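You operate a simulated robot arm through the tools that you are given. There is no shell and no other tool. Be economical: measure what you need, move in short steps, check, and stop when the job is done.

The job below is to be done with a simulated two-armed robot. You get a single attempt, and the scene is never put back.

Task
Wheel the blue trolley to mark 95, brake it and wipe off its smear.
Fine: brake off to roll it, on again before you wipe; use the blue pad and put it back where it lay. What is to be rubbed or washed off counts as gone when no trace of it is left.

The check looks at the end state, three seconds after you hand in, the way a careful person would. Anything else that was tipped, shoved, dropped, spilled or broken makes it a failure.

Robot
Two 6-joint arms with three-finger grippers on one trunk, on a base that drives. Base frame: it is fixed to the floor where the robot stands at the start and does not move with it; the origin is under the middle of the robot, x ahead of it, y to its left, z up. Readings come in m, rad, newtons and seconds.
The left shoulder is at the start at [0.04, 0.147, 1.299], the right one opposite. With the tool pointing down near the work surface each hand reaches from about 0.24 to 0.46 m from the robot's upright axis, wherever it stands, measured 20 degrees to its own side. Places, roughly: blue pad [-2, -1.75, 0.75]; blue trolley [-2.3, -1.8, 0.3]; blue trolley brake lever [-2.2, -1.4, 0.8]. Payload 2.69 kg a hand.
Tool frame (each hand has its own): the origin (TCP) lies between the finger pads and is the grasp point; the fingertips stand 0.029 m ahead of it; z points along the fingers, y is the line along which they close. Largest opening 0.12 m; the body of the gripper starts 0.078 m behind the TCP.
Orientation is that of the tool frame in the base frame, as [roll, pitch, yaw] about the fixed x, y, z axes, in that order (R = Rz(yaw) Ry(pitch) Rx(roll)). With the fingers straight down and closing along the base's y, the tool's x points along the base's -x, its y along +y and its z along -z.

Tools
- The arms move only by the tool step_arm. It takes "left_steps", "right_steps" or both (then of equal length, played together; a hand with none holds still); each is one flat list of numbers, 7 for each row, row after row: the finger opening in mm, from 0 to 120, then the shift along the base's x, y, z in units of 20 mm (1.0 is 20 mm), then the turn, a rotation vector about the base's x, y, z in units of 6 degrees (1.0 is 6 degrees). In form: [gripper, tx, ty, tz, ax, ay, az, gripper, tx, ty, tz, ax, ay, az, ...]. A call has 1 to 12 rows; each row shifts and turns the commanded pose from where the row before left it. A call with a number of a shift or a turn outside -1 to 1 is refused whole. Each row takes 0.2 s and may step no farther than 0.05 m and 0.15 rad from the row before; otherwise, or with a gripper value out of range, the whole call is refused. A pose out of reach is approached as far as the arm can. The call stops where the force on the tool passes 40 N (or 10 N more than at its start, if that is more) or the arm is blocked; 0.2 s more then pass. The fingers move at their own pace and stop on an object; they squeeze with about 42 N. The grip force told is the motor's: it shows also when the fingers shut on nothing. Time passes only in rows, and 0.2 s behind the last, so rows that do not move let the fingers close. It gives the time, the measured TCP pose, the force on the tool (base axes), the opening and the grip force at its end, in the units of the frame above (readings bear some noise), with the torque about the TCP (base axes, N m) and any sound that the robot's microphone picked up.
- Cameras (640 x 400 px; columns grow to the right, rows downward): "scene" is now at [0.1042, -0.0142, 1.5169]; the picture's right is [-0.18, -0.98, 0.00], its down [-0.66, 0.12, -0.74] and it looks along [0.73, -0.13, -0.67] (base axes); focal length 274 px, centre (320, 200). "left" rides on the left gripper at [0.063, 0, -0.104] in its tool frame; the picture's right is [-0.01, 1.00, 0.00], its down [-0.83, 0.00, -0.56] and it looks along [-0.56, 0.00, 0.83] (tool axes); focal length 275 px, centre (320, 200). "right" rides on the right gripper at [0.063, 0, -0.104] in its tool frame; the picture's right is [0.00, 1.00, 0.00], its down [-0.83, 0.00, -0.56] and it looks along [-0.56, 0.00, 0.83] (tool axes); focal length 275 px, centre (320, 200). There is no depth. A picture from a camera that has moved, and an enlarged one, comes with that camera's place and axes in the base frame and with its lens.
- grab_frame(camera): a new picture of that camera. It takes no simulated time.
- move_column(by): slides the trunk up (or, below 0, down) by that many m; the arms and the scene camera ride with it, the base frame stays. It gives what a move gives, with no picture.
- drive_base(legs): drives the robot by 1 to 6 legs, each [ahead, turn to the left] in m and rad, along the robot's own axes; the way and the turn of a leg run together, so that a leg with both is an arc; at most 1.5 m and 3.142 rad a leg. The arms and the cameras ride along, it lands a little off, and it stops where it bumps. It gives what a move gives.
- aim_head(pan, tilt): turns the head with the scene camera to pan (to the left, within 1.501 rad either way) and tilt (down, from -0.506 to 1.204), counted from straight ahead of the robot. It gives what a move gives.
- enlarge(camera, box): a new picture of the part [left, top, right, bottom] of that camera's present view, enlarged. It takes no simulated time.
- hand_in(): hands the job in; it is judged then, once.

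Work in short steps. Places have to be worked out from the pictures, the camera data and where the tool is seen: move nearer, look again, correct. Check each grasp and each placing, and mend what went wrong. You have 135 turns and 114 pictures in all, those below and enlarged ones among them. Open the grippers and draw the arms clear of the work before you hand the job in, unless the task says otherwise; then end with one line.

The tools are called after "Call:" as name(argument=value, ...) on one line, values as JSON. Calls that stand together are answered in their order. step_arm: Moves the arms, as the interface text tells. Its arguments: {"type":"object","properties":{"left_steps":{"type":"array","items":{"type":"number"}},"right_steps":{"type":"array","items":{"type":"number"}}},"required":[]} The other tools are called the same way: move_column (by) slides the trunk up or down; drive_base (legs) drives the base; aim_head (pan, tilt) turns the head that bears the scene camera; grab_frame (camera) takes a picture; enlarge (camera, box) takes an enlarged picture of a part of a camera's view; hand_in () hands the job in.

At the start:

```text
clock: 0.0
left_tcp_pos: [0.4199, 0.1683, 0.8649]
left_tcp_rot: [3.141, 0.001, -3.141]
left_contact_force: [0.4, -0.8, 0.0]
left_wrist_torque: [-0.01, 0.0, -0.02]
left_opening: 0.1201
left_gripper_force: 0.1
right_tcp_pos: [0.4065, -0.1981, 0.895]
right_tcp_rot: [-3.142, -0.001, 3.141]
right_contact_force: [0.2, -0.3, 0.8]
right_wrist_torque: [0.01, 0.01, -0.01]
right_opening: 0.1198
right_gripper_force: 0.0
trunk travel left (down, up): [-0.426, 0.072]
robot x, y, heading: [0.0015, 0.0008, -0.006]
head pan, tilt: [-0.18, 0.73]
```

scene: 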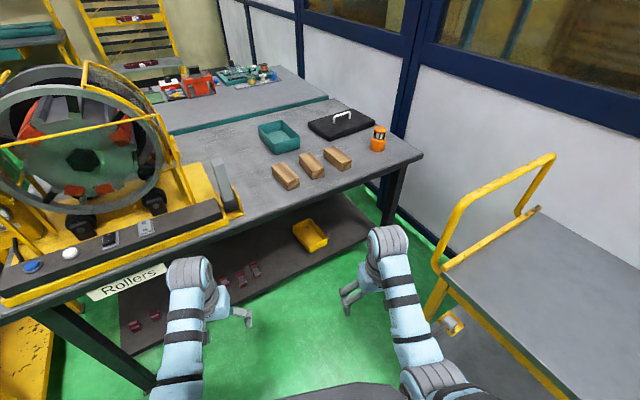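
right: 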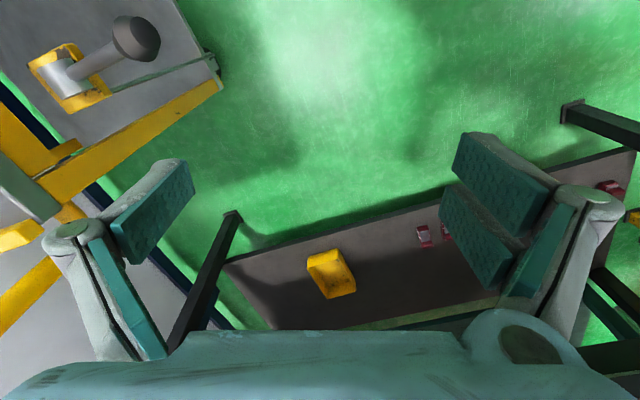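
left: 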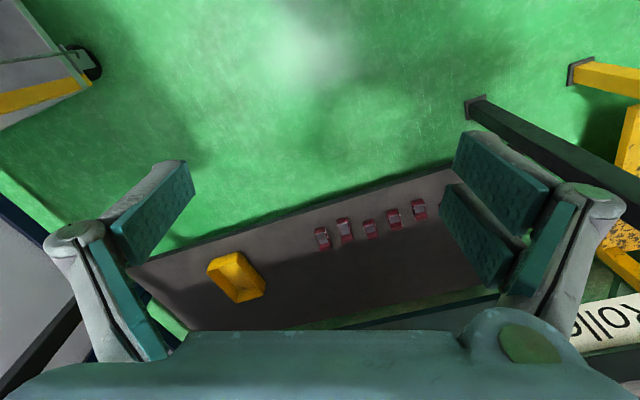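

The pictures show a workbench ahead and a yellow trolley to the right; the blue trolley lies behind on the right. I turn the base in place to the right to see it.

Call:
drive_base(legs=[[0, -2.2]])

Call:
aim_head(pan=0, tilt=0.45)

Call:
grab_frame(camera="scene")

```text
clock: 5.5
left_tcp_pos: [-0.0911, -0.4431, 0.8647]
left_tcp_rot: [3.141, -0.001, 0.987]
left_contact_force: [-0.1, -0.3, 0.0]
left_wrist_torque: [-0.01, 0.0, 0.01]
left_opening: 0.1201
left_gripper_force: 0.0
right_tcp_pos: [-0.3879, -0.2287, 0.894]
right_tcp_rot: [3.141, -0.001, 0.99]
right_contact_force: [-0.5, -1.5, -0.2]
right_wrist_torque: [0.04, -0.04, -0.01]
right_opening: 0.1203
right_gripper_force: 0.0
trunk travel left (down, up): [-0.426, 0.072]
robot x, y, heading: [0.0022, 0.0012, -2.157]
head pan, tilt: [-0.18, 0.73]
```

```text
clock: 6.3
left_tcp_pos: [-0.0907, -0.4425, 0.8661]
left_tcp_rot: [3.141, 0.001, 0.988]
left_contact_force: [-0.6, 0.3, 0.3]
left_wrist_torque: [-0.02, -0.01, -0.02]
left_opening: 0.1202
left_gripper_force: 0.0
right_tcp_pos: [-0.3882, -0.229, 0.8945]
right_tcp_rot: [3.141, 0.0, 0.987]
right_contact_force: [1.0, -0.1, 0.3]
right_wrist_torque: [0.0, 0.02, 0.0]
right_opening: 0.1198
right_gripper_force: 0.1
trunk travel left (down, up): [-0.426, 0.072]
robot x, y, heading: [-0.002, -0.0, -2.155]
head pan, tilt: [0.0, 0.45]
```

```text
110 pictures are left
camera scene: at [-0.0602, -0.0929, 1.5416], right [-0.83, 0.55, 0.0], down [0.24, 0.36, -0.9], along [-0.5, -0.75, -0.44], focal length 274 px, centre (320, 200)
```

scene: 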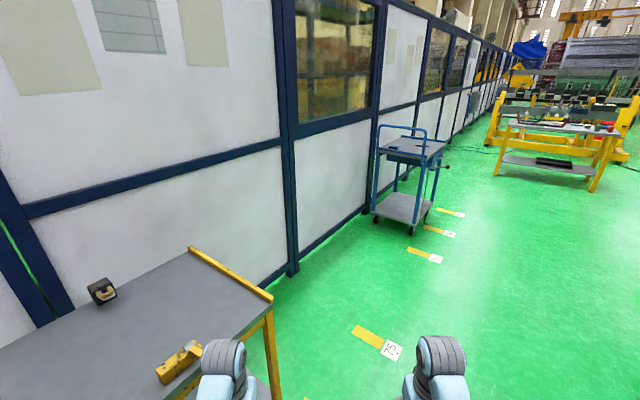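

The blue trolley stands by the wall with floor marks along it. I enlarge that part.

Call:
enlarge(camera="scene", box=[350, 110, 480, 270])

Call:
enlarge(camera="scene", box=[280, 190, 480, 400])

```text
2.50 times, centred on (415, 190) of scene
camera zoom: at [-0.0602, -0.0929, 1.5416], right [-0.83, 0.55, 0.0], down [0.24, 0.36, -0.9], along [-0.5, -0.75, -0.44], focal length 684 px, centre (82, 225)
```

zoom: 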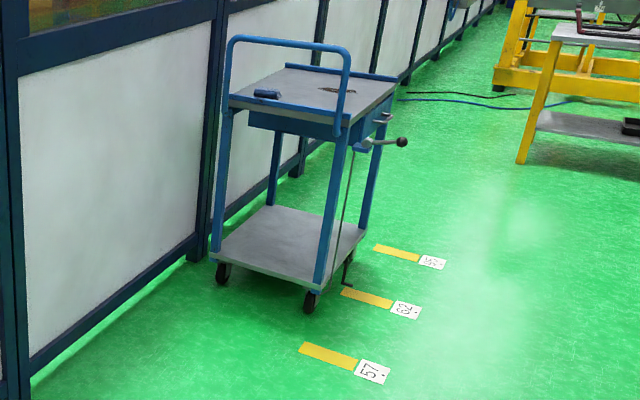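

```text
1.90 times, centred on (380, 295) of scene
camera zoom: at [-0.0602, -0.0929, 1.5416], right [-0.83, 0.55, 0.0], down [0.24, 0.36, -0.9], along [-0.5, -0.75, -0.44], focal length 521 px, centre (206, 19)
```

zoom: 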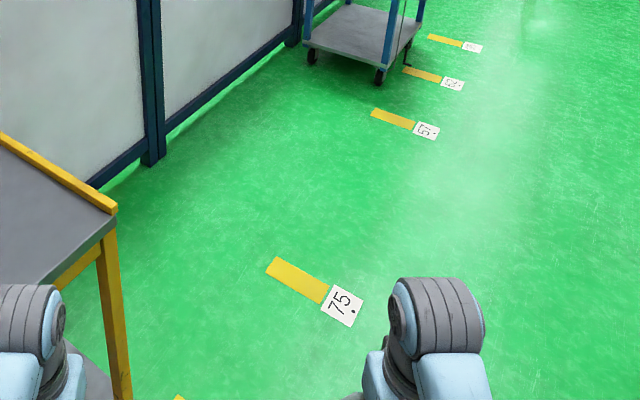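

The trolley now seems to stand at mark 62; I judge the marks line to run along the wall (75 at about [-1.0,-0.8], third at [-2.9,-1.5]). I drive nearer, keeping to the aisle, to read the marks.

Call:
drive_base(legs=[[0, -0.73], [1.4, 0], [0, 0.5]])

Call:
grab_frame(camera="scene")

```text
clock: 16.6
left_tcp_pos: [-1.5283, -0.7516, 0.8648]
left_tcp_rot: [-3.141, 0.001, 0.765]
left_contact_force: [-0.4, -0.3, 0.1]
left_wrist_torque: [0.0, 0.0, 0.0]
left_opening: 0.1201
left_gripper_force: 0.0
right_tcp_pos: [-1.7708, -0.4785, 0.8937]
right_tcp_rot: [-3.141, 0.001, 0.766]
right_contact_force: [-0.4, 0.8, 0.8]
right_wrist_torque: [-0.01, -0.01, -0.01]
right_opening: 0.1201
right_gripper_force: 0.0
trunk travel left (down, up): [-0.426, 0.072]
robot x, y, heading: [-1.3437, -0.3425, -2.371]
head pan, tilt: [0.0, 0.45]
```

```text
107 pictures are left
camera scene: at [-1.4211, -0.4168, 1.5416], right [-0.69, 0.72, 0.0], down [0.31, 0.3, -0.9], along [-0.65, -0.62, -0.44], focal length 274 px, centre (320, 200)
```

scene: 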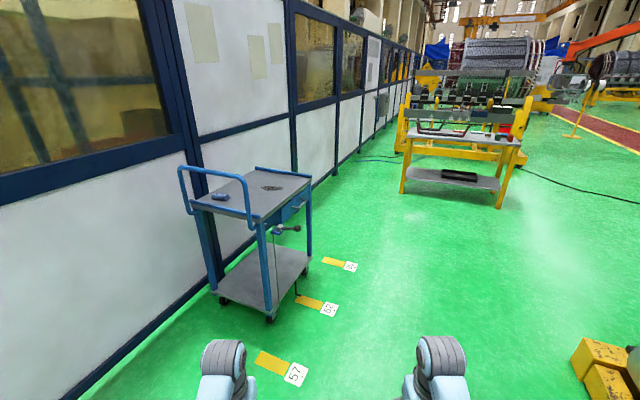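

Call:
enlarge(camera="scene", box=[250, 250, 370, 390])

Call:
enlarge(camera="scene", box=[170, 150, 330, 270])

```text
2.86 times, centred on (310, 320) of scene
camera zoom: at [-1.4211, -0.4168, 1.5416], right [-0.69, 0.72, 0.0], down [0.31, 0.3, -0.9], along [-0.65, -0.62, -0.44], focal length 782 px, centre (349, -143)
```

zoom: 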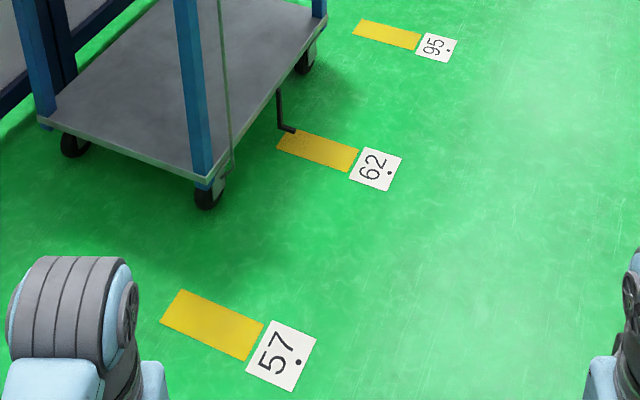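

```text
3.33 times, centred on (250, 210) of scene
camera zoom: at [-1.4211, -0.4168, 1.5416], right [-0.69, 0.72, 0.0], down [0.31, 0.3, -0.9], along [-0.65, -0.62, -0.44], focal length 912 px, centre (553, 167)
```

zoom: 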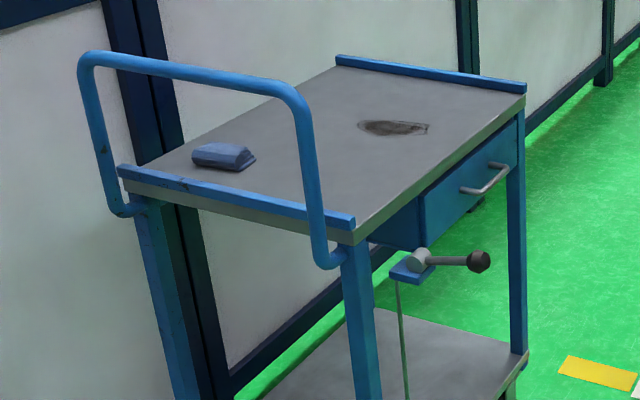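

Mark 95 is about 0.49 m beyond the current mark 62, along direction [-0.937,-0.349]; the L-shaped pin under the lever lines up with mark 62. I go up to the trolley's aisle side to see the lever closely.

Call:
aim_head(pan=0, tilt=1.2)

Call:
grab_frame(camera="scene")

```text
clock: 17.8
left_tcp_pos: [-1.5283, -0.7517, 0.8653]
left_tcp_rot: [3.139, 0.0, 0.766]
left_contact_force: [-0.7, 0.2, -0.1]
left_wrist_torque: [0.03, 0.03, 0.02]
left_opening: 0.1199
left_gripper_force: 0.0
right_tcp_pos: [-1.7706, -0.478, 0.8932]
right_tcp_rot: [-3.139, 0.0, 0.766]
right_contact_force: [-0.2, 0.2, -0.2]
right_wrist_torque: [0.0, -0.02, 0.0]
right_opening: 0.12
right_gripper_force: 0.1
trunk travel left (down, up): [-0.426, 0.072]
robot x, y, heading: [-1.3422, -0.3395, -2.373]
head pan, tilt: [0.0, 1.201]
```

```text
104 pictures are left
camera scene: at [-1.3949, -0.3921, 1.4835], right [-0.69, 0.72, 0.0], down [0.67, 0.65, -0.36], along [-0.26, -0.25, -0.93], focal length 274 px, centre (320, 200)
```

scene: 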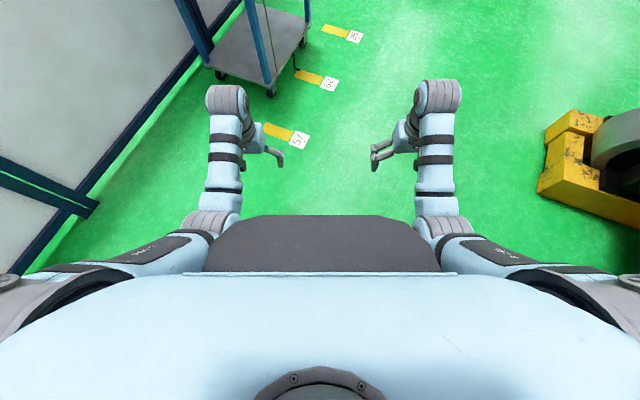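

Call:
drive_base(legs=[[0, -0.42], [1.19, 0], [0, 1.579]])

Call:
aim_head(pan=0, tilt=0.8)

Call:
grab_frame(camera="scene")

```text
clock: 28.9
left_tcp_pos: [-2.1849, -1.0639, 0.8653]
left_tcp_rot: [-3.139, 0.0, 1.888]
left_contact_force: [0.1, 0.3, -0.6]
left_wrist_torque: [-0.03, -0.02, -0.01]
left_opening: 0.12
left_gripper_force: 0.2
right_tcp_pos: [-2.5365, -1.1652, 0.8932]
right_tcp_rot: [-3.14, -0.001, 1.889]
right_contact_force: [-0.4, -0.7, -0.3]
right_wrist_torque: [0.01, 0.01, 0.0]
right_opening: 0.12
right_gripper_force: 0.1
trunk travel left (down, up): [-0.426, 0.072]
robot x, y, heading: [-2.4711, -0.715, -1.255]
head pan, tilt: [0.0, 1.201]
```

```text
clock: 29.8
left_tcp_pos: [-2.1851, -1.0642, 0.8652]
left_tcp_rot: [3.14, 0.0, 1.887]
left_contact_force: [-0.6, -0.5, 0.3]
left_wrist_torque: [-0.01, 0.03, -0.01]
left_opening: 0.12
left_gripper_force: 0.0
right_tcp_pos: [-2.5365, -1.1642, 0.8929]
right_tcp_rot: [3.141, 0.0, 1.891]
right_contact_force: [-0.2, -0.4, -0.1]
right_wrist_torque: [0.0, 0.02, 0.0]
right_opening: 0.1199
right_gripper_force: 0.1
trunk travel left (down, up): [-0.426, 0.072]
robot x, y, heading: [-2.4724, -0.7175, -1.255]
head pan, tilt: [0.0, 0.799]
```

```text
103 pictures are left
camera scene: at [-2.4423, -0.8123, 1.5111], right [-0.95, -0.31, 0.0], down [-0.22, 0.68, -0.7], along [0.22, -0.66, -0.72], focal length 274 px, centre (320, 200)
```

scene: 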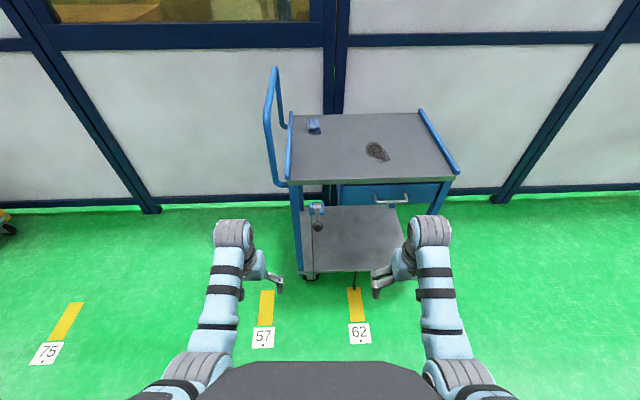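

Call:
enlarge(camera="scene", box=[260, 60, 470, 190])

Call:
enlarge(camera="scene", box=[285, 175, 405, 300])

```text
3.05 times, centred on (365, 125) of scene
camera zoom: at [-2.4423, -0.8123, 1.5111], right [-0.95, -0.31, 0.0], down [-0.22, 0.68, -0.7], along [0.22, -0.66, -0.72], focal length 834 px, centre (183, 429)
```

zoom: 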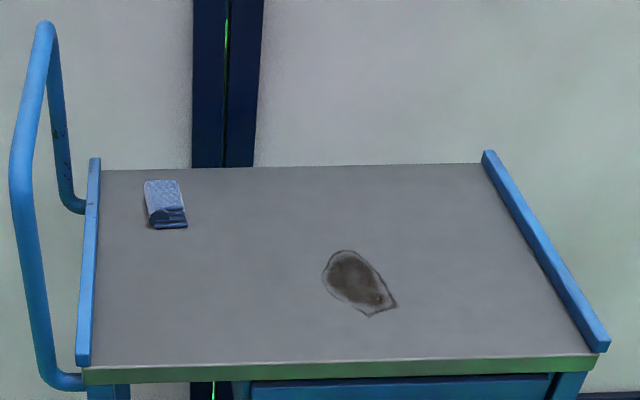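

```text
3.20 times, centred on (345, 238) of scene
camera zoom: at [-2.4423, -0.8123, 1.5111], right [-0.95, -0.31, 0.0], down [-0.22, 0.68, -0.7], along [0.22, -0.66, -0.72], focal length 875 px, centre (240, 80)
```

zoom: 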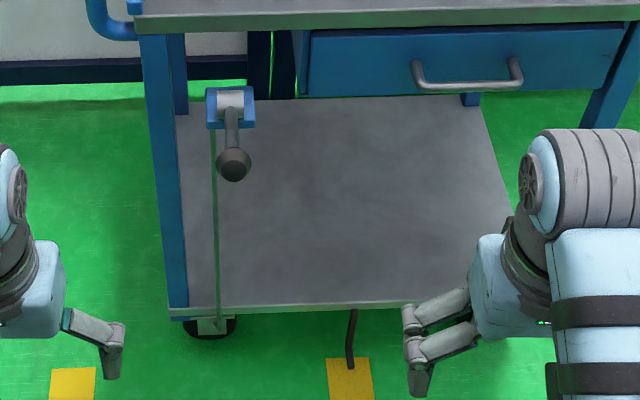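

The lever's hub axis lies along the wall direction, hub about [-2.21,-1.48,0.74], ball about [-2.25,-1.37,0.76], table top about z 0.835. I move so the left hand can take the ball from above.

Call:
drive_base(legs=[[0, -0.527], [0.312, 0], [0, 0.568]])

Call:
grab_frame(camera="left")

```text
clock: 35.0
left_tcp_pos: [-2.2419, -1.3659, 0.8653]
left_tcp_rot: [-3.141, -0.001, 1.925]
left_contact_force: [-0.6, 0.6, 0.4]
left_wrist_torque: [0.01, -0.01, -0.01]
left_opening: 0.1201
left_gripper_force: 0.1
right_tcp_pos: [-2.5892, -1.4797, 0.8925]
right_tcp_rot: [3.14, 0.001, 1.925]
right_contact_force: [0.3, 0.0, 0.3]
right_wrist_torque: [0.03, 0.0, -0.03]
right_opening: 0.1202
right_gripper_force: 0.1
trunk travel left (down, up): [-0.426, 0.072]
robot x, y, heading: [-2.5419, -1.0283, -1.216]
head pan, tilt: [0.0, 0.799]
```

```text
100 pictures are left
camera left: at [-2.2628, -1.3057, 0.97], right [0.94, 0.34, 0.0], down [0.28, -0.78, 0.56], along [0.19, -0.52, -0.83], focal length 275 px, centre (320, 200)
```

left: 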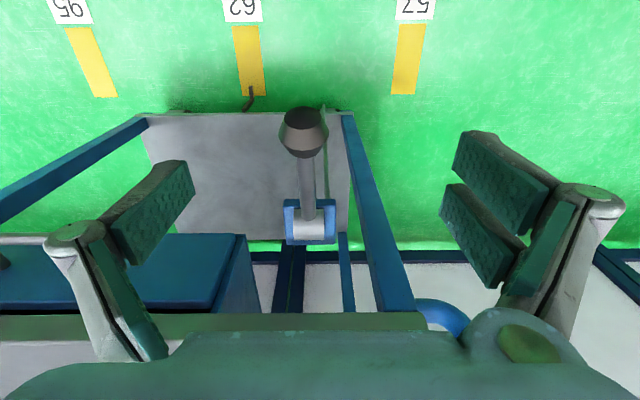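

The left hand is almost right above the ball (offset about 15 mm). I lower it around the ball with fingers open, then close.

Call:
step_arm(left_steps=[120, -0.2, -0.3, -1, 0, 0, 0, 120, -0.2, -0.3, -1, 0, 0, 0, 120, 0, 0, -1, 0, 0, 0, 120, 0, 0, -1, 0, 0, 0, 120, 0, 0, -1, 0, 0, 0, 120, 0, 0, 0, 0, 0, 0])

Call:
grab_frame(camera="left")

```text
clock: 36.4
left_tcp_pos: [-2.2475, -1.3774, 0.7641]
left_tcp_rot: [-3.141, 0.0, 1.926]
left_contact_force: [-0.1, 0.3, -0.2]
left_wrist_torque: [-0.02, 0.0, 0.01]
left_opening: 0.12
left_gripper_force: 0.0
right_tcp_pos: [-2.5896, -1.4779, 0.8937]
right_tcp_rot: [-3.142, -0.001, 1.924]
right_contact_force: [-0.3, 0.3, -0.4]
right_wrist_torque: [0.0, 0.02, 0.02]
right_opening: 0.1201
right_gripper_force: 0.0
trunk travel left (down, up): [-0.426, 0.072]
robot x, y, heading: [-2.5461, -1.0252, -1.214]
head pan, tilt: [0.0, 0.799]
```

```text
99 pictures are left
camera left: at [-2.2691, -1.3181, 0.8698], right [0.94, 0.34, 0.0], down [0.28, -0.78, 0.56], along [0.19, -0.52, -0.83], focal length 275 px, centre (320, 200)
```

left: 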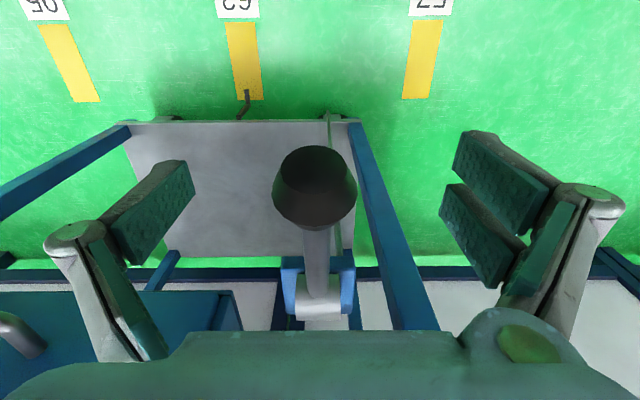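

The ball sits centred between the fingers. I close on it.

Call:
step_arm(left_steps=[20, 0, 0, 0, 0, 0, 0, 20, 0, 0, 0, 0, 0, 0, 20, 0, 0, 0, 0, 0, 0, 20, 0, 0, 0, 0, 0, 0])

```text
clock: 37.4
left_tcp_pos: [-2.2499, -1.3782, 0.7641]
left_tcp_rot: [-3.141, 0.001, 1.923]
left_contact_force: [-9.2, -2.8, -1.3]
left_wrist_torque: [0.01, 0.2, -0.05]
left_opening: 0.0379
left_gripper_force: 45.5
right_tcp_pos: [-2.5917, -1.4793, 0.8935]
right_tcp_rot: [3.14, 0.0, 1.925]
right_contact_force: [-0.2, 0.2, 0.3]
right_wrist_torque: [0.0, -0.03, -0.01]
right_opening: 0.1201
right_gripper_force: 0.1
trunk travel left (down, up): [-0.426, 0.072]
robot x, y, heading: [-2.547, -1.0281, -1.213]
head pan, tilt: [0.0, 0.799]
```

Ball gripped at 38 mm. I try lifting it a little and read the force.

Call:
step_arm(left_steps=[20, 0.04, -0.1, 0.5, 0, 0, 0, 20, 0.05, -0.13, 0.5, 0, 0, 0])

```text
clock: 38.0
left_tcp_pos: [-2.2482, -1.3834, 0.7851]
left_tcp_rot: [3.139, -0.002, 1.922]
left_contact_force: [-13.0, -4.1, -12.8]
left_wrist_torque: [0.99, 0.4, 0.0]
left_opening: 0.038
left_gripper_force: 44.8
right_tcp_pos: [-2.5902, -1.4804, 0.8923]
right_tcp_rot: [3.137, -0.002, 1.925]
right_contact_force: [-1.1, -1.0, 0.3]
right_wrist_torque: [0.0, 0.04, 0.0]
right_opening: 0.12
right_gripper_force: 0.0
trunk travel left (down, up): [-0.426, 0.072]
robot x, y, heading: [-2.5478, -1.0293, -1.219]
head pan, tilt: [0.0, 0.799]
```

Call:
step_arm(left_steps=[20, 0.08, -0.2, 0.7, 0, 0, 0, 20, 0.1, -0.26, 0.7, 0, 0, 0])

Call:
grab_frame(camera="left")

```text
clock: 38.6
left_tcp_pos: [-2.2449, -1.3933, 0.8106]
left_tcp_rot: [3.14, -0.004, 1.924]
left_contact_force: [-6.3, -10.1, -18.9]
left_wrist_torque: [1.06, 0.42, -0.05]
left_opening: 0.0382
left_gripper_force: 44.9
right_tcp_pos: [-2.5899, -1.4819, 0.8914]
right_tcp_rot: [3.139, -0.003, 1.927]
right_contact_force: [-0.3, -0.4, -0.2]
right_wrist_torque: [-0.02, 0.02, -0.04]
right_opening: 0.1199
right_gripper_force: 0.1
trunk travel left (down, up): [-0.426, 0.072]
robot x, y, heading: [-2.5428, -1.0308, -1.217]
head pan, tilt: [0.0, 0.799]
```

```text
98 pictures are left
camera left: at [-2.2656, -1.3346, 0.9164], right [0.94, 0.34, 0.0], down [0.28, -0.78, 0.55], along [0.19, -0.52, -0.83], focal length 275 px, centre (320, 200)
```

left: 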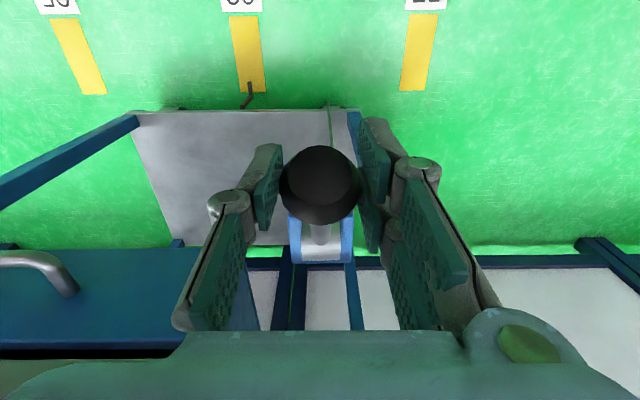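

The lever swings up with the ball. I continue along the arc.

Call:
step_arm(left_steps=[20, 0.17, -0.47, 0.52, 0, 0, 0, 20, 0.17, -0.47, 0.52, 0, 0, 0, 20, 0.22, -0.6, 0.43, 0, 0, 0, 20, 0.22, -0.6, 0.43, 0, 0, 0])

Call:
grab_frame(camera="left")

```text
clock: 39.6
left_tcp_pos: [-2.227, -1.436, 0.8521]
left_tcp_rot: [3.137, 0.005, 1.925]
left_contact_force: [-1.1, -0.5, -0.4]
left_wrist_torque: [0.15, -0.07, 0.12]
left_opening: 0.0385
left_gripper_force: 33.6
right_tcp_pos: [-2.59, -1.4795, 0.8937]
right_tcp_rot: [3.14, 0.0, 1.927]
right_contact_force: [-0.1, 0.3, 0.7]
right_wrist_torque: [0.02, 0.02, 0.01]
right_opening: 0.12
right_gripper_force: 0.1
trunk travel left (down, up): [-0.426, 0.072]
robot x, y, heading: [-2.5422, -1.0292, -1.217]
head pan, tilt: [0.0, 0.799]
```

```text
97 pictures are left
camera left: at [-2.2491, -1.3757, 0.9566], right [0.94, 0.34, 0.0], down [0.28, -0.78, 0.56], along [0.19, -0.53, -0.83], focal length 275 px, centre (320, 200)
```

left: 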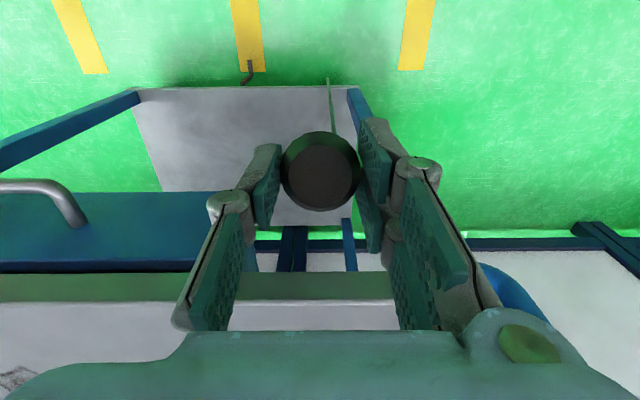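

Force has fallen to nothing, as over a detent; I continue gently to find the stop.

Call:
step_arm(left_steps=[20, 0.18, -0.47, 0.2, 0, 0, 0, 20, 0.18, -0.47, 0.12, 0, 0, 0])

```text
clock: 40.2
left_tcp_pos: [-2.2224, -1.4511, 0.8596]
left_tcp_rot: [3.142, 0.001, 1.924]
left_contact_force: [-3.1, 11.3, 4.4]
left_wrist_torque: [1.29, 0.48, -0.03]
left_opening: 0.0383
left_gripper_force: 45.3
right_tcp_pos: [-2.5886, -1.476, 0.8947]
right_tcp_rot: [3.139, 0.002, 1.928]
right_contact_force: [0.2, -0.5, 0.3]
right_wrist_torque: [-0.05, -0.03, 0.01]
right_opening: 0.1201
right_gripper_force: 0.1
trunk travel left (down, up): [-0.426, 0.072]
robot x, y, heading: [-2.5435, -1.0275, -1.216]
head pan, tilt: [0.0, 0.799]
```

Call:
step_arm(left_steps=[20, 0.18, -0.47, 0.08, 0, 0, 0, 20, 0.18, -0.47, 0.0, 0, 0, 0])

```text
clock: 40.8
left_tcp_pos: [-2.216, -1.4656, 0.8617]
left_tcp_rot: [3.141, 0.0, 1.926]
left_contact_force: [-4.7, 8.2, 3.3]
left_wrist_torque: [1.33, 0.45, 0.0]
left_opening: 0.0382
left_gripper_force: 45.3
left hand out of reach, approached as far as the arm can: row 2
right_tcp_pos: [-2.5909, -1.4775, 0.8946]
right_tcp_rot: [3.141, 0.002, 1.926]
right_contact_force: [-0.6, -1.2, 0.3]
right_wrist_torque: [-0.05, -0.01, 0.0]
right_opening: 0.1198
right_gripper_force: 0.1
trunk travel left (down, up): [-0.426, 0.072]
robot x, y, heading: [-2.5458, -1.0264, -1.215]
head pan, tilt: [0.0, 0.799]
```

The arm reached its limit with the lever near vertical. I open and look at where the lever rests.

Call:
step_arm(left_steps=[80, 0, 0, 0, 0, 0, 0, 80, 0, 0, 0, 0, 0, 0])

Call:
grab_frame(camera="left")

Call:
enlarge(camera="scene", box=[100, 60, 420, 260])

```text
clock: 41.4
left_tcp_pos: [-2.2154, -1.4673, 0.8598]
left_tcp_rot: [3.141, 0.0, 1.926]
left_contact_force: [0.8, -0.6, 0.0]
left_wrist_torque: [0.0, 0.03, 0.05]
left_opening: 0.08
left_gripper_force: 0.1
right_tcp_pos: [-2.5907, -1.4777, 0.8929]
right_tcp_rot: [3.14, -0.002, 1.925]
right_contact_force: [-0.4, 0.2, 0.2]
right_wrist_torque: [-0.02, -0.01, 0.02]
right_opening: 0.1198
right_gripper_force: 0.1
trunk travel left (down, up): [-0.426, 0.072]
robot x, y, heading: [-2.5443, -1.0298, -1.221]
head pan, tilt: [0.0, 0.799]
```

```text
96 pictures are left
camera left: at [-2.2366, -1.4069, 0.9657], right [0.94, 0.34, 0.0], down [0.28, -0.78, 0.56], along [0.19, -0.52, -0.83], focal length 275 px, centre (320, 200)
```

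left: 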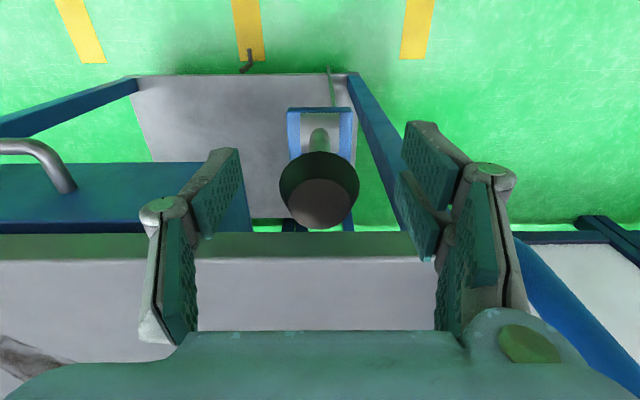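

```text
2.00 times, centred on (260, 160) of scene
camera zoom: at [-2.508, -1.1229, 1.5112], right [-0.94, -0.35, 0.0], down [-0.25, 0.67, -0.7], along [0.24, -0.65, -0.72], focal length 547 px, centre (440, 280)
```

zoom: 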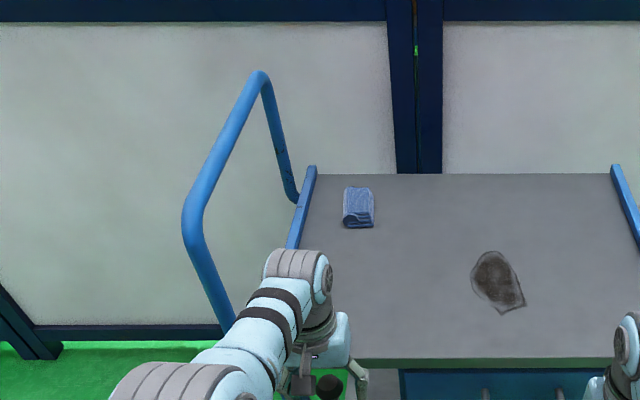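

The lever now stands about upright. To be sure it's at its stop I come 3 cm nearer with fingers open, then regrip and push gently.

Call:
drive_base(legs=[[0.035, 0]])

Call:
step_arm(left_steps=[25, 0, 0, 0, 0, 0, 0, 25, -0.23, 0.6, 0, 0, 0, 0, 25, 0, 0, 0, 0, 0, 0])

Call:
grab_frame(camera="left")

```text
clock: 42.2
left_tcp_pos: [-2.2043, -1.493, 0.866]
left_tcp_rot: [3.141, 0.008, 1.925]
left_contact_force: [-0.1, 1.2, 0.1]
left_wrist_torque: [-0.12, -0.02, 0.01]
left_opening: 0.08
left_gripper_force: 0.2
right_tcp_pos: [-2.5786, -1.5055, 0.8968]
right_tcp_rot: [3.14, 0.007, 1.927]
right_contact_force: [-0.3, 0.9, 0.5]
right_wrist_torque: [-0.07, 0.0, 0.02]
right_opening: 0.12
right_gripper_force: 0.0
trunk travel left (down, up): [-0.426, 0.072]
robot x, y, heading: [-2.5308, -1.0607, -1.212]
head pan, tilt: [0.0, 0.799]
```

```text
clock: 43.0
left_tcp_pos: [-2.2064, -1.4881, 0.8608]
left_tcp_rot: [-3.14, 0.0, 1.925]
left_contact_force: [7.9, 2.2, 2.1]
left_wrist_torque: [0.11, -0.09, -0.15]
left_opening: 0.0301
left_gripper_force: 3.8
right_tcp_pos: [-2.5763, -1.5105, 0.893]
right_tcp_rot: [3.141, -0.003, 1.926]
right_contact_force: [0.3, 0.6, -0.7]
right_wrist_torque: [-0.01, 0.01, -0.02]
right_opening: 0.12
right_gripper_force: 0.1
trunk travel left (down, up): [-0.426, 0.072]
robot x, y, heading: [-2.5334, -1.0617, -1.215]
head pan, tilt: [0.0, 0.799]
```

```text
94 pictures are left
camera left: at [-2.2271, -1.4274, 0.9651], right [0.94, 0.34, 0.0], down [0.28, -0.78, 0.56], along [0.19, -0.52, -0.83], focal length 275 px, centre (320, 200)
```

left: 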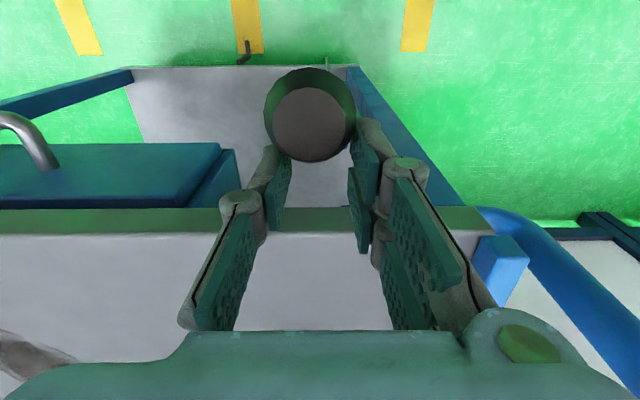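

The fingers closed wall-ward of the ball. I open, step back about 30 mm and close on it properly.

Call:
step_arm(left_steps=[90, 0, 0, 0, 0, 0, 0, 90, 0, 0, 0, 0, 0, 0, 90, -0.26, 0.7, 0, 0, 0, 0, 90, -0.26, 0.7, 0, 0, 0, 0, 90, 0, 0, 0, 0, 0, 0])

Call:
grab_frame(camera="left")

```text
clock: 44.2
left_tcp_pos: [-2.2179, -1.4578, 0.8591]
left_tcp_rot: [3.141, -0.001, 1.927]
left_contact_force: [0.0, -0.1, -0.1]
left_wrist_torque: [0.0, 0.01, 0.0]
left_opening: 0.0899
left_gripper_force: 0.0
right_tcp_pos: [-2.5775, -1.5104, 0.892]
right_tcp_rot: [3.14, -0.002, 1.927]
right_contact_force: [0.4, 0.1, -0.4]
right_wrist_torque: [0.01, -0.01, 0.02]
right_opening: 0.12
right_gripper_force: 0.1
trunk travel left (down, up): [-0.426, 0.072]
robot x, y, heading: [-2.5336, -1.0619, -1.219]
head pan, tilt: [0.0, 0.799]
```

```text
93 pictures are left
camera left: at [-2.2387, -1.3991, 0.9649], right [0.94, 0.34, 0.0], down [0.28, -0.78, 0.56], along [0.19, -0.52, -0.83], focal length 275 px, centre (320, 200)
```

left: 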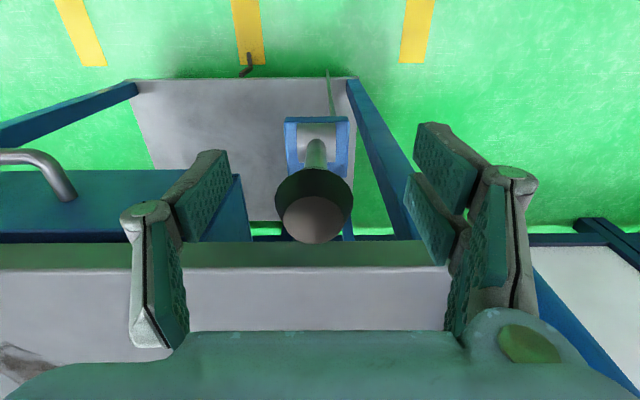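

The ball sprang back to upright right over the hub: the lever is over-centre in its other position, brake off. I lift the left hand clear and back off, then drive round to the handle end.

Call:
step_arm(left_steps=[120, 0, 0, 1, 0, 0, 0, 120, 0, 0, 1, 0, 0, 0, 120, 0, 0, 1, 0, 0, 0, 120, -0.3, 0.7, 0.5, 0, 0, 0], right_steps=[120, 0, 0, 1, 0, 0, 0, 120, 0, 0, 1, 0, 0, 0, 120, 0, 0, 0, 0, 0, 0, 120, 0, 0, 0, 0, 0, 0])

Call:
drive_base(legs=[[-0.35, 0], [0, 1.219], [1.3, 0], [0, -1.435], [0.665, 0], [0, -1.35]])

Call:
grab_frame(camera="scene")

```text
clock: 45.2
left_tcp_pos: [-2.2257, -1.4447, 0.931]
left_tcp_rot: [3.14, -0.001, 1.926]
left_contact_force: [0.4, -0.9, 0.1]
left_wrist_torque: [0.0, -0.02, 0.0]
left_opening: 0.1201
left_gripper_force: 0.0
right_tcp_pos: [-2.5706, -1.5245, 0.9048]
right_tcp_rot: [3.141, 0.001, 1.928]
right_contact_force: [0.1, 0.5, -0.6]
right_wrist_torque: [0.0, -0.01, 0.02]
right_opening: 0.1201
right_gripper_force: 0.0
right hand out of reach, approached as far as the arm can: row 1, 2
trunk travel left (down, up): [-0.426, 0.072]
robot x, y, heading: [-2.5337, -1.0593, -1.218]
head pan, tilt: [0.0, 0.799]
```

```text
clock: 62.7
left_tcp_pos: [-1.0686, -1.7031, 0.9309]
left_tcp_rot: [-3.14, -0.025, 1.717]
left_contact_force: [-2.8, 6.1, 2.0]
left_wrist_torque: [-0.86, -0.36, 0.02]
left_opening: 0.1199
left_gripper_force: 0.0
right_tcp_pos: [-1.4201, -1.7149, 0.9054]
right_tcp_rot: [3.138, 0.0, 1.712]
right_contact_force: [-0.3, -0.5, 0.0]
right_wrist_torque: [0.03, 0.0, 0.0]
right_opening: 0.1199
right_gripper_force: 0.0
trunk travel left (down, up): [-0.426, 0.072]
robot x, y, heading: [-1.2833, -1.2741, -1.433]
head pan, tilt: [0.0, 0.799]
stopped in leg 5: the force on the tool passed its limit at 294 N (the readings are from after the stop); the commanded pose is now the measured one
```

```text
92 pictures are left
camera scene: at [-1.2696, -1.368, 1.5113], right [-0.99, -0.14, 0.0], down [-0.1, 0.71, -0.7], along [0.1, -0.69, -0.72], focal length 274 px, centre (320, 200)
```

scene: 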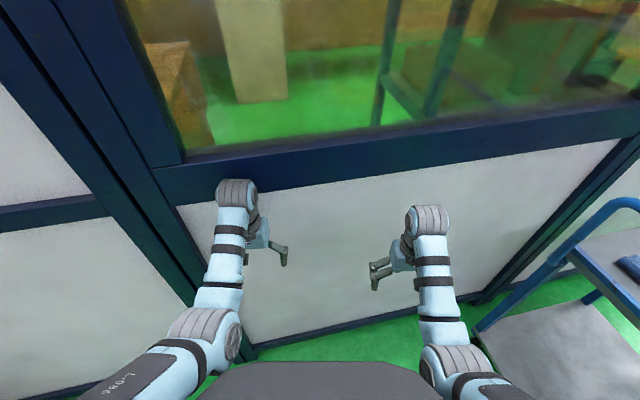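

The left hand touched the wall beam, which is nearer than I judged (about n = -0.6 from the trolley's aisle edge). I back off and turn to face along the wall toward the trolley.

Call:
drive_base(legs=[[-0.22, 0], [0, -1.352]])

Call:
aim_head(pan=0, tilt=0.6)

Call:
grab_frame(camera="scene")

```text
clock: 67.8
left_tcp_pos: [-1.6998, -1.3465, 0.9296]
left_tcp_rot: [-3.141, -0.027, 0.334]
left_contact_force: [-0.1, 0.7, 0.2]
left_wrist_torque: [0.0, -0.01, 0.0]
left_opening: 0.12
left_gripper_force: 0.0
right_tcp_pos: [-1.7769, -1.0033, 0.9046]
right_tcp_rot: [3.14, 0.001, 0.33]
right_contact_force: [0.2, 0.7, 0.9]
right_wrist_torque: [0.03, 0.0, 0.03]
right_opening: 0.12
right_gripper_force: 0.0
trunk travel left (down, up): [-0.426, 0.072]
robot x, y, heading: [-1.3125, -1.0531, -2.815]
head pan, tilt: [0.0, 0.799]
```

```text
clock: 68.5
left_tcp_pos: [-1.7, -1.3468, 0.9301]
left_tcp_rot: [-3.141, -0.028, 0.336]
left_contact_force: [-0.5, 0.8, -0.6]
left_wrist_torque: [0.02, -0.02, -0.03]
left_opening: 0.1201
left_gripper_force: 0.0
right_tcp_pos: [-1.7765, -1.0033, 0.9043]
right_tcp_rot: [3.141, 0.0, 0.33]
right_contact_force: [-0.5, -0.4, 0.5]
right_wrist_torque: [0.0, -0.02, -0.02]
right_opening: 0.12
right_gripper_force: 0.1
trunk travel left (down, up): [-0.426, 0.072]
robot x, y, heading: [-1.3084, -1.0496, -2.813]
head pan, tilt: [0.0, 0.6]
```

```text
91 pictures are left
camera scene: at [-1.4161, -1.0863, 1.528], right [-0.32, 0.95, 0.0], down [0.54, 0.18, -0.82], along [-0.78, -0.26, -0.57], focal length 274 px, centre (320, 200)
```

scene: 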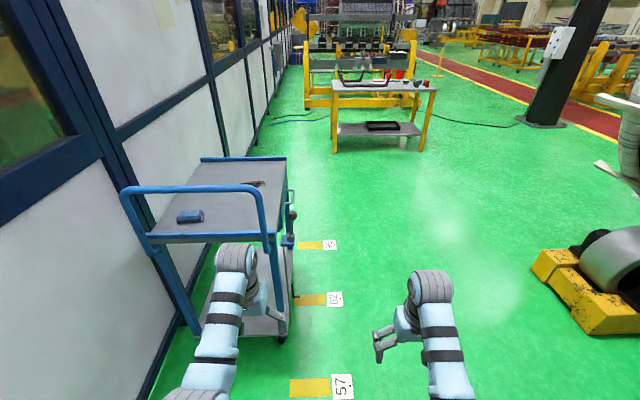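

I will grip the middle of the handle bar (z about 1.075) with the left hand, fingers closing along the travel direction. First raise the trunk, then lift and yaw the hand in free space.

Call:
move_column(by=0.07)

Call:
step_arm(left_steps=[120, 0, 0, 0.9, 0, 0, 1, 120, 0, 0, 0.9, 0, 0, 1, 120, 0, 0, 0.9, 0, 0, 1, 120, 0, 0, 0.9, 0, 0, 1, 120, 0, 0, 0.9, 0, 0, 1, 120, 0, 0, 0.9, 0, 0, 1, 120, 0, 0, 0.9, 0, 0, 1, 120, 0, 0, 0, 0, 0, 1, 120, 0, 0, 0, 0, 0, 1, 120, 0, 0, 0, 0, 0, 1, 120, 0, 0, 0, 0, 0, 1])

```text
clock: 69.6
left_tcp_pos: [-1.6995, -1.345, 1.0003]
left_tcp_rot: [-3.139, -0.026, 0.335]
left_contact_force: [-0.5, 0.1, -0.5]
left_wrist_torque: [-0.02, 0.0, 0.02]
left_opening: 0.1199
left_gripper_force: 0.1
right_tcp_pos: [-1.7775, -1.0026, 0.9744]
right_tcp_rot: [3.14, 0.0, 0.33]
right_contact_force: [-0.5, -0.8, 0.4]
right_wrist_torque: [0.02, 0.01, -0.02]
right_opening: 0.12
right_gripper_force: 0.1
trunk travel left (down, up): [-0.496, 0.002]
robot x, y, heading: [-1.3151, -1.0537, -2.819]
head pan, tilt: [0.0, 0.6]
```

```text
clock: 72.0
left_tcp_pos: [-1.7595, -1.3557, 1.0762]
left_tcp_rot: [-3.14, -0.026, 1.49]
left_contact_force: [-0.4, 0.7, 0.6]
left_wrist_torque: [-0.02, -0.01, -0.03]
left_opening: 0.1199
left_gripper_force: 0.0
left hand out of reach, approached as far as the arm can: row 1, 2, 3, 4, 5, 6, 7
right_tcp_pos: [-1.7769, -1.0029, 0.9741]
right_tcp_rot: [3.139, -0.001, 0.33]
right_contact_force: [-1.6, -0.2, 0.5]
right_wrist_torque: [0.0, -0.03, 0.02]
right_opening: 0.12
right_gripper_force: 0.0
trunk travel left (down, up): [-0.496, 0.002]
robot x, y, heading: [-1.3121, -1.0509, -2.813]
head pan, tilt: [0.0, 0.6]
```

The arm got to z 1.076 at 0.52 m ahead. I try raising further while finishing the yaw.

Call:
step_arm(left_steps=[120, 0, 0, 1, 0, 0, 0.8, 120, 0, 0, 1, 0, 0, 0.8, 120, 0, 0, 1, 0, 0, 0.8, 120, 0, 0, 1, 0, 0, 0.8])

Call:
grab_frame(camera="scene")

```text
clock: 73.0
left_tcp_pos: [-1.788, -1.3608, 1.1464]
left_tcp_rot: [-3.139, -0.027, 1.825]
left_contact_force: [-0.3, -0.4, 0.1]
left_wrist_torque: [-0.01, 0.0, -0.02]
left_opening: 0.1202
left_gripper_force: 0.1
left hand out of reach, approached as far as the arm can: row 1, 2, 3, 4
right_tcp_pos: [-1.7767, -1.0022, 0.9749]
right_tcp_rot: [3.14, 0.0, 0.329]
right_contact_force: [-0.1, -0.2, 0.2]
right_wrist_torque: [-0.02, 0.0, 0.01]
right_opening: 0.1199
right_gripper_force: 0.0
trunk travel left (down, up): [-0.496, 0.002]
robot x, y, heading: [-1.3167, -1.0543, -2.818]
head pan, tilt: [0.0, 0.6]
```

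```text
90 pictures are left
camera scene: at [-1.4161, -1.0862, 1.5973], right [-0.32, 0.95, 0.0], down [0.54, 0.18, -0.82], along [-0.78, -0.26, -0.57], focal length 274 px, centre (320, 200)
```

scene: 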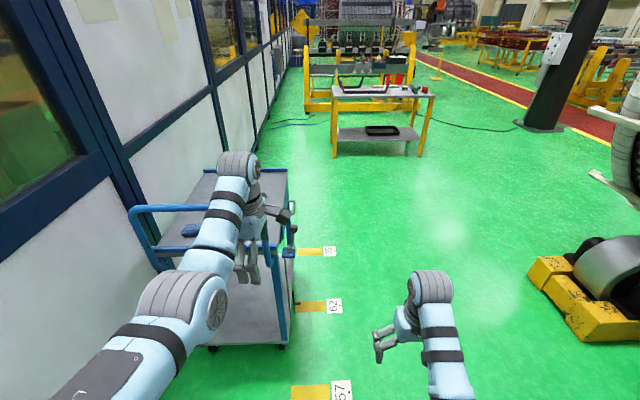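

Hand now at z 1.146, 0.54 m ahead, tips just above the bar. I back up, come in at a shallow angle clear of the wall, and end with the hand above the bar's middle.

Call:
drive_base(legs=[[-0.4, 0], [0, 0.335], [0.66, 0], [0, -0.304]])

Call:
grab_frame(camera="scene")

Call:
grab_frame(camera="left")

```text
clock: 80.8
left_tcp_pos: [-1.9129, -1.6487, 1.1444]
left_tcp_rot: [-3.141, -0.029, 1.853]
left_contact_force: [-0.4, 0.2, 0.8]
left_wrist_torque: [-0.04, 0.03, -0.02]
left_opening: 0.1202
left_gripper_force: 0.1
right_tcp_pos: [-1.9138, -1.2915, 0.9728]
right_tcp_rot: [-3.141, 0.0, 0.361]
right_contact_force: [0.4, -0.9, 0.5]
right_wrist_torque: [-0.01, -0.01, 0.03]
right_opening: 0.1198
right_gripper_force: 0.0
trunk travel left (down, up): [-0.496, 0.002]
robot x, y, heading: [-1.4482, -1.3218, -2.785]
head pan, tilt: [0.0, 0.6]
```

```text
89 pictures are left
camera scene: at [-1.5506, -1.3639, 1.5972], right [-0.35, 0.94, 0.0], down [0.53, 0.2, -0.82], along [-0.77, -0.29, -0.57], focal length 274 px, centre (320, 200)
```

scene: 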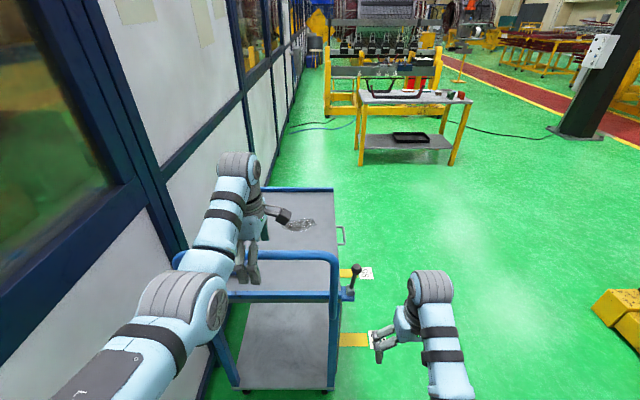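

```text
88 pictures are left
camera left: at [-1.9294, -1.5905, 1.2513], right [0.96, 0.27, 0.0], down [0.23, -0.81, 0.53], along [0.15, -0.51, -0.85], focal length 275 px, centre (320, 200)
```

left: 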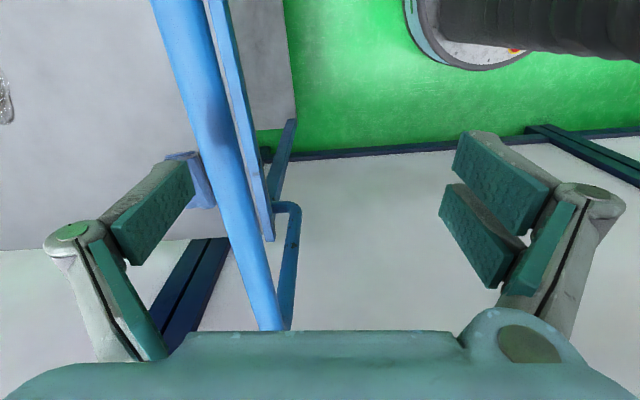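

The bar appears at about [-1.97,-1.68,1.075], 66 mm ahead of the TCP; tips clear it by ~2.5 cm. I drive 66 mm forward and trim the yaw.

Call:
drive_base(legs=[[0.066, 0]])

Call:
step_arm(left_steps=[120, 0, 0, 0, 0, 0, 0.7])

Call:
grab_frame(camera="left")

```text
clock: 81.8
left_tcp_pos: [-1.9669, -1.6674, 1.149]
left_tcp_rot: [-3.135, -0.027, 1.856]
left_contact_force: [0.2, 0.3, -1.7]
left_wrist_torque: [-0.04, -0.08, 0.02]
left_opening: 0.12
left_gripper_force: 0.1
right_tcp_pos: [-1.9683, -1.3096, 0.9764]
right_tcp_rot: [3.138, 0.008, 0.363]
right_contact_force: [-1.4, -0.7, -2.0]
right_wrist_torque: [0.09, -0.15, -0.05]
right_opening: 0.1197
right_gripper_force: 0.0
trunk travel left (down, up): [-0.496, 0.002]
robot x, y, heading: [-1.5108, -1.3463, -2.781]
head pan, tilt: [0.0, 0.6]
```

```text
clock: 82.2
left_tcp_pos: [-1.982, -1.6729, 1.143]
left_tcp_rot: [3.136, -0.027, 1.928]
left_contact_force: [-0.5, 0.3, -0.4]
left_wrist_torque: [0.04, -0.06, 0.02]
left_opening: 0.1201
left_gripper_force: 0.1
left hand out of reach, approached as far as the arm can: row 1
right_tcp_pos: [-1.9757, -1.3138, 0.9731]
right_tcp_rot: [3.14, 0.0, 0.363]
right_contact_force: [-1.0, -0.3, -0.9]
right_wrist_torque: [0.02, -0.06, 0.01]
right_opening: 0.1199
right_gripper_force: 0.1
trunk travel left (down, up): [-0.496, 0.002]
robot x, y, heading: [-1.5106, -1.3541, -2.78]
head pan, tilt: [0.0, 0.6]
```

```text
87 pictures are left
camera left: at [-2.0032, -1.6163, 1.249], right [0.94, 0.35, 0.01], down [0.29, -0.79, 0.53], along [0.19, -0.5, -0.85], focal length 275 px, centre (320, 200)
```

left: 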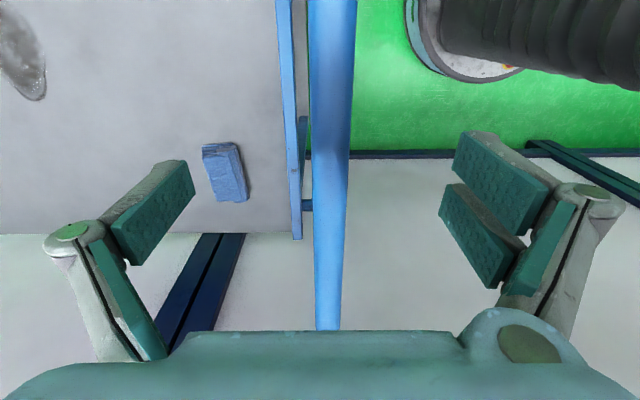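

The bar lies between the fingers, centred to within 8 mm. I lower 68 mm and close.

Call:
step_arm(left_steps=[120, 0.15, 0.05, -0.85, 0, 0, 0, 120, 0.15, 0.05, -0.85, 0, 0, 0, 120, 0, 0, -0.85, 0, 0, 0, 120, 0, 0, -0.85, 0, 0, 0, 10, 0, 0, 0, 0, 0, 0, 10, 0, 0, 0, 0, 0, 0, 10, 0, 0, 0, 0, 0, 0, 10, 0, 0, 0, 0, 0, 0])

Call:
grab_frame(camera="left")

```text
clock: 84.0
left_tcp_pos: [-1.9726, -1.6691, 1.0773]
left_tcp_rot: [3.141, -0.026, 1.929]
left_contact_force: [-3.8, -1.4, -3.2]
left_wrist_torque: [-0.18, 0.33, 0.16]
left_opening: 0.0232
left_gripper_force: 44.8
right_tcp_pos: [-1.9733, -1.3133, 0.9743]
right_tcp_rot: [3.139, 0.005, 0.361]
right_contact_force: [0.7, -0.4, 0.9]
right_wrist_torque: [0.03, -0.01, 0.01]
right_opening: 0.1199
right_gripper_force: 0.1
trunk travel left (down, up): [-0.496, 0.002]
robot x, y, heading: [-1.5136, -1.3509, -2.782]
head pan, tilt: [0.0, 0.6]
```

```text
86 pictures are left
camera left: at [-1.9924, -1.6119, 1.1838], right [0.94, 0.35, 0.0], down [0.29, -0.79, 0.53], along [0.18, -0.5, -0.85], focal length 275 px, centre (320, 200)
```

left: 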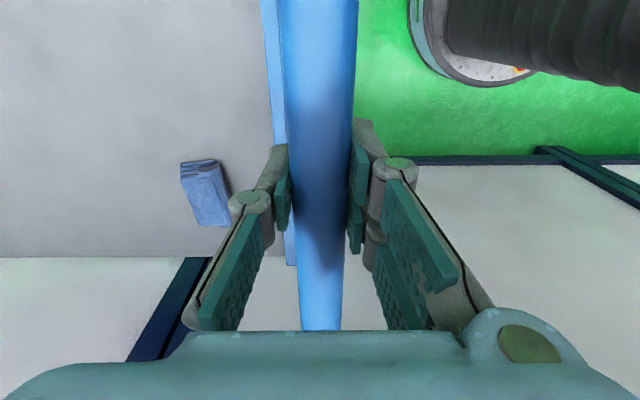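

Gripped the bar (23 mm). I test-roll 0.1 m forward.

Call:
drive_base(legs=[[0.1, 0]])

Call:
grab_frame(camera="scene")

```text
clock: 84.8
left_tcp_pos: [-1.9814, -1.6721, 1.0746]
left_tcp_rot: [3.124, -0.026, 1.929]
left_contact_force: [8.5, 5.2, -1.5]
left_wrist_torque: [-0.59, 0.2, 0.14]
left_opening: 0.0233
left_gripper_force: 44.6
right_tcp_pos: [-1.9848, -1.3179, 0.9768]
right_tcp_rot: [3.14, 0.009, 0.363]
right_contact_force: [0.5, 0.3, -0.1]
right_wrist_torque: [0.03, -0.01, -0.01]
right_opening: 0.1198
right_gripper_force: 0.0
trunk travel left (down, up): [-0.496, 0.002]
robot x, y, heading: [-1.5293, -1.3554, -2.784]
head pan, tilt: [0.0, 0.6]
stopped in leg 1: the force on the tool passed its limit at 49 N (the readings are from after the stop); the commanded pose is now the measured one
```

```text
85 pictures are left
camera scene: at [-1.6262, -1.3906, 1.5972], right [-0.35, 0.94, 0.0], down [0.53, 0.2, -0.83], along [-0.77, -0.29, -0.56], focal length 274 px, centre (320, 200)
```

scene: 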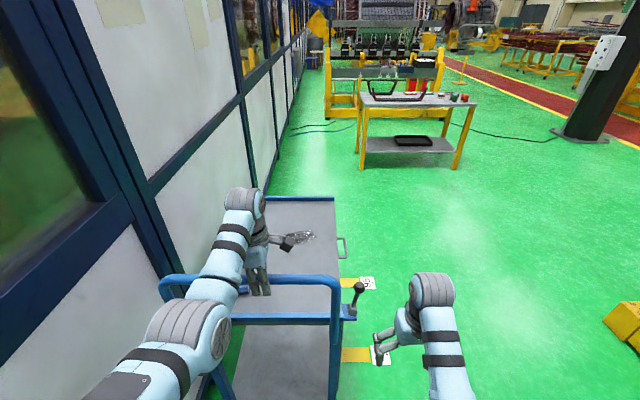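

The force limit stopped it after about 1 cm. To tell brake from inertia I push slowly with the arm instead.

Call:
step_arm(left_steps=[10, -0.187, -0.07, 0, 0, 0, 0, 10, -0.187, -0.07, 0, 0, 0, 0, 10, -0.187, -0.07, 0, 0, 0, 0, 10, -0.187, -0.07, 0, 0, 0, 0, 10, -0.187, -0.07, 0, 0, 0, 0, 10, -0.187, -0.07, 0, 0, 0, 0])

Call:
grab_frame(camera="scene")

```text
clock: 86.2
left_tcp_pos: [-2.0054, -1.6805, 1.0748]
left_tcp_rot: [3.126, -0.028, 1.927]
left_contact_force: [4.1, 4.0, -6.8]
left_wrist_torque: [-0.08, -0.04, 0.03]
left_opening: 0.0233
left_gripper_force: 45.0
right_tcp_pos: [-1.9871, -1.3169, 0.9748]
right_tcp_rot: [3.14, 0.004, 0.363]
right_contact_force: [0.8, 0.7, -0.4]
right_wrist_torque: [-0.02, 0.02, -0.04]
right_opening: 0.1201
right_gripper_force: 0.1
trunk travel left (down, up): [-0.496, 0.002]
robot x, y, heading: [-1.53, -1.3529, -2.782]
head pan, tilt: [0.0, 0.6]
```

```text
84 pictures are left
camera scene: at [-1.63, -1.3916, 1.5973], right [-0.35, 0.94, 0.0], down [0.53, 0.2, -0.82], along [-0.77, -0.29, -0.57], focal length 274 px, centre (320, 200)
```

scene: 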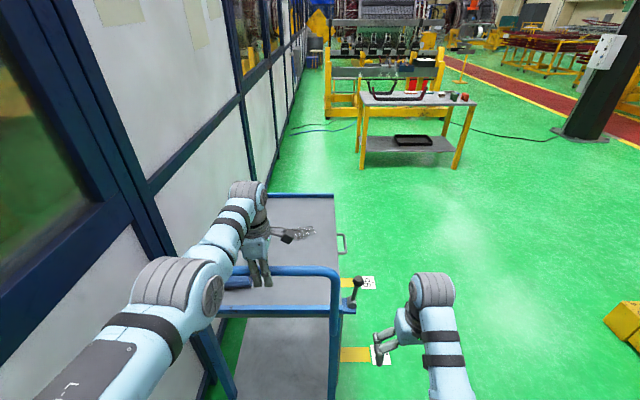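

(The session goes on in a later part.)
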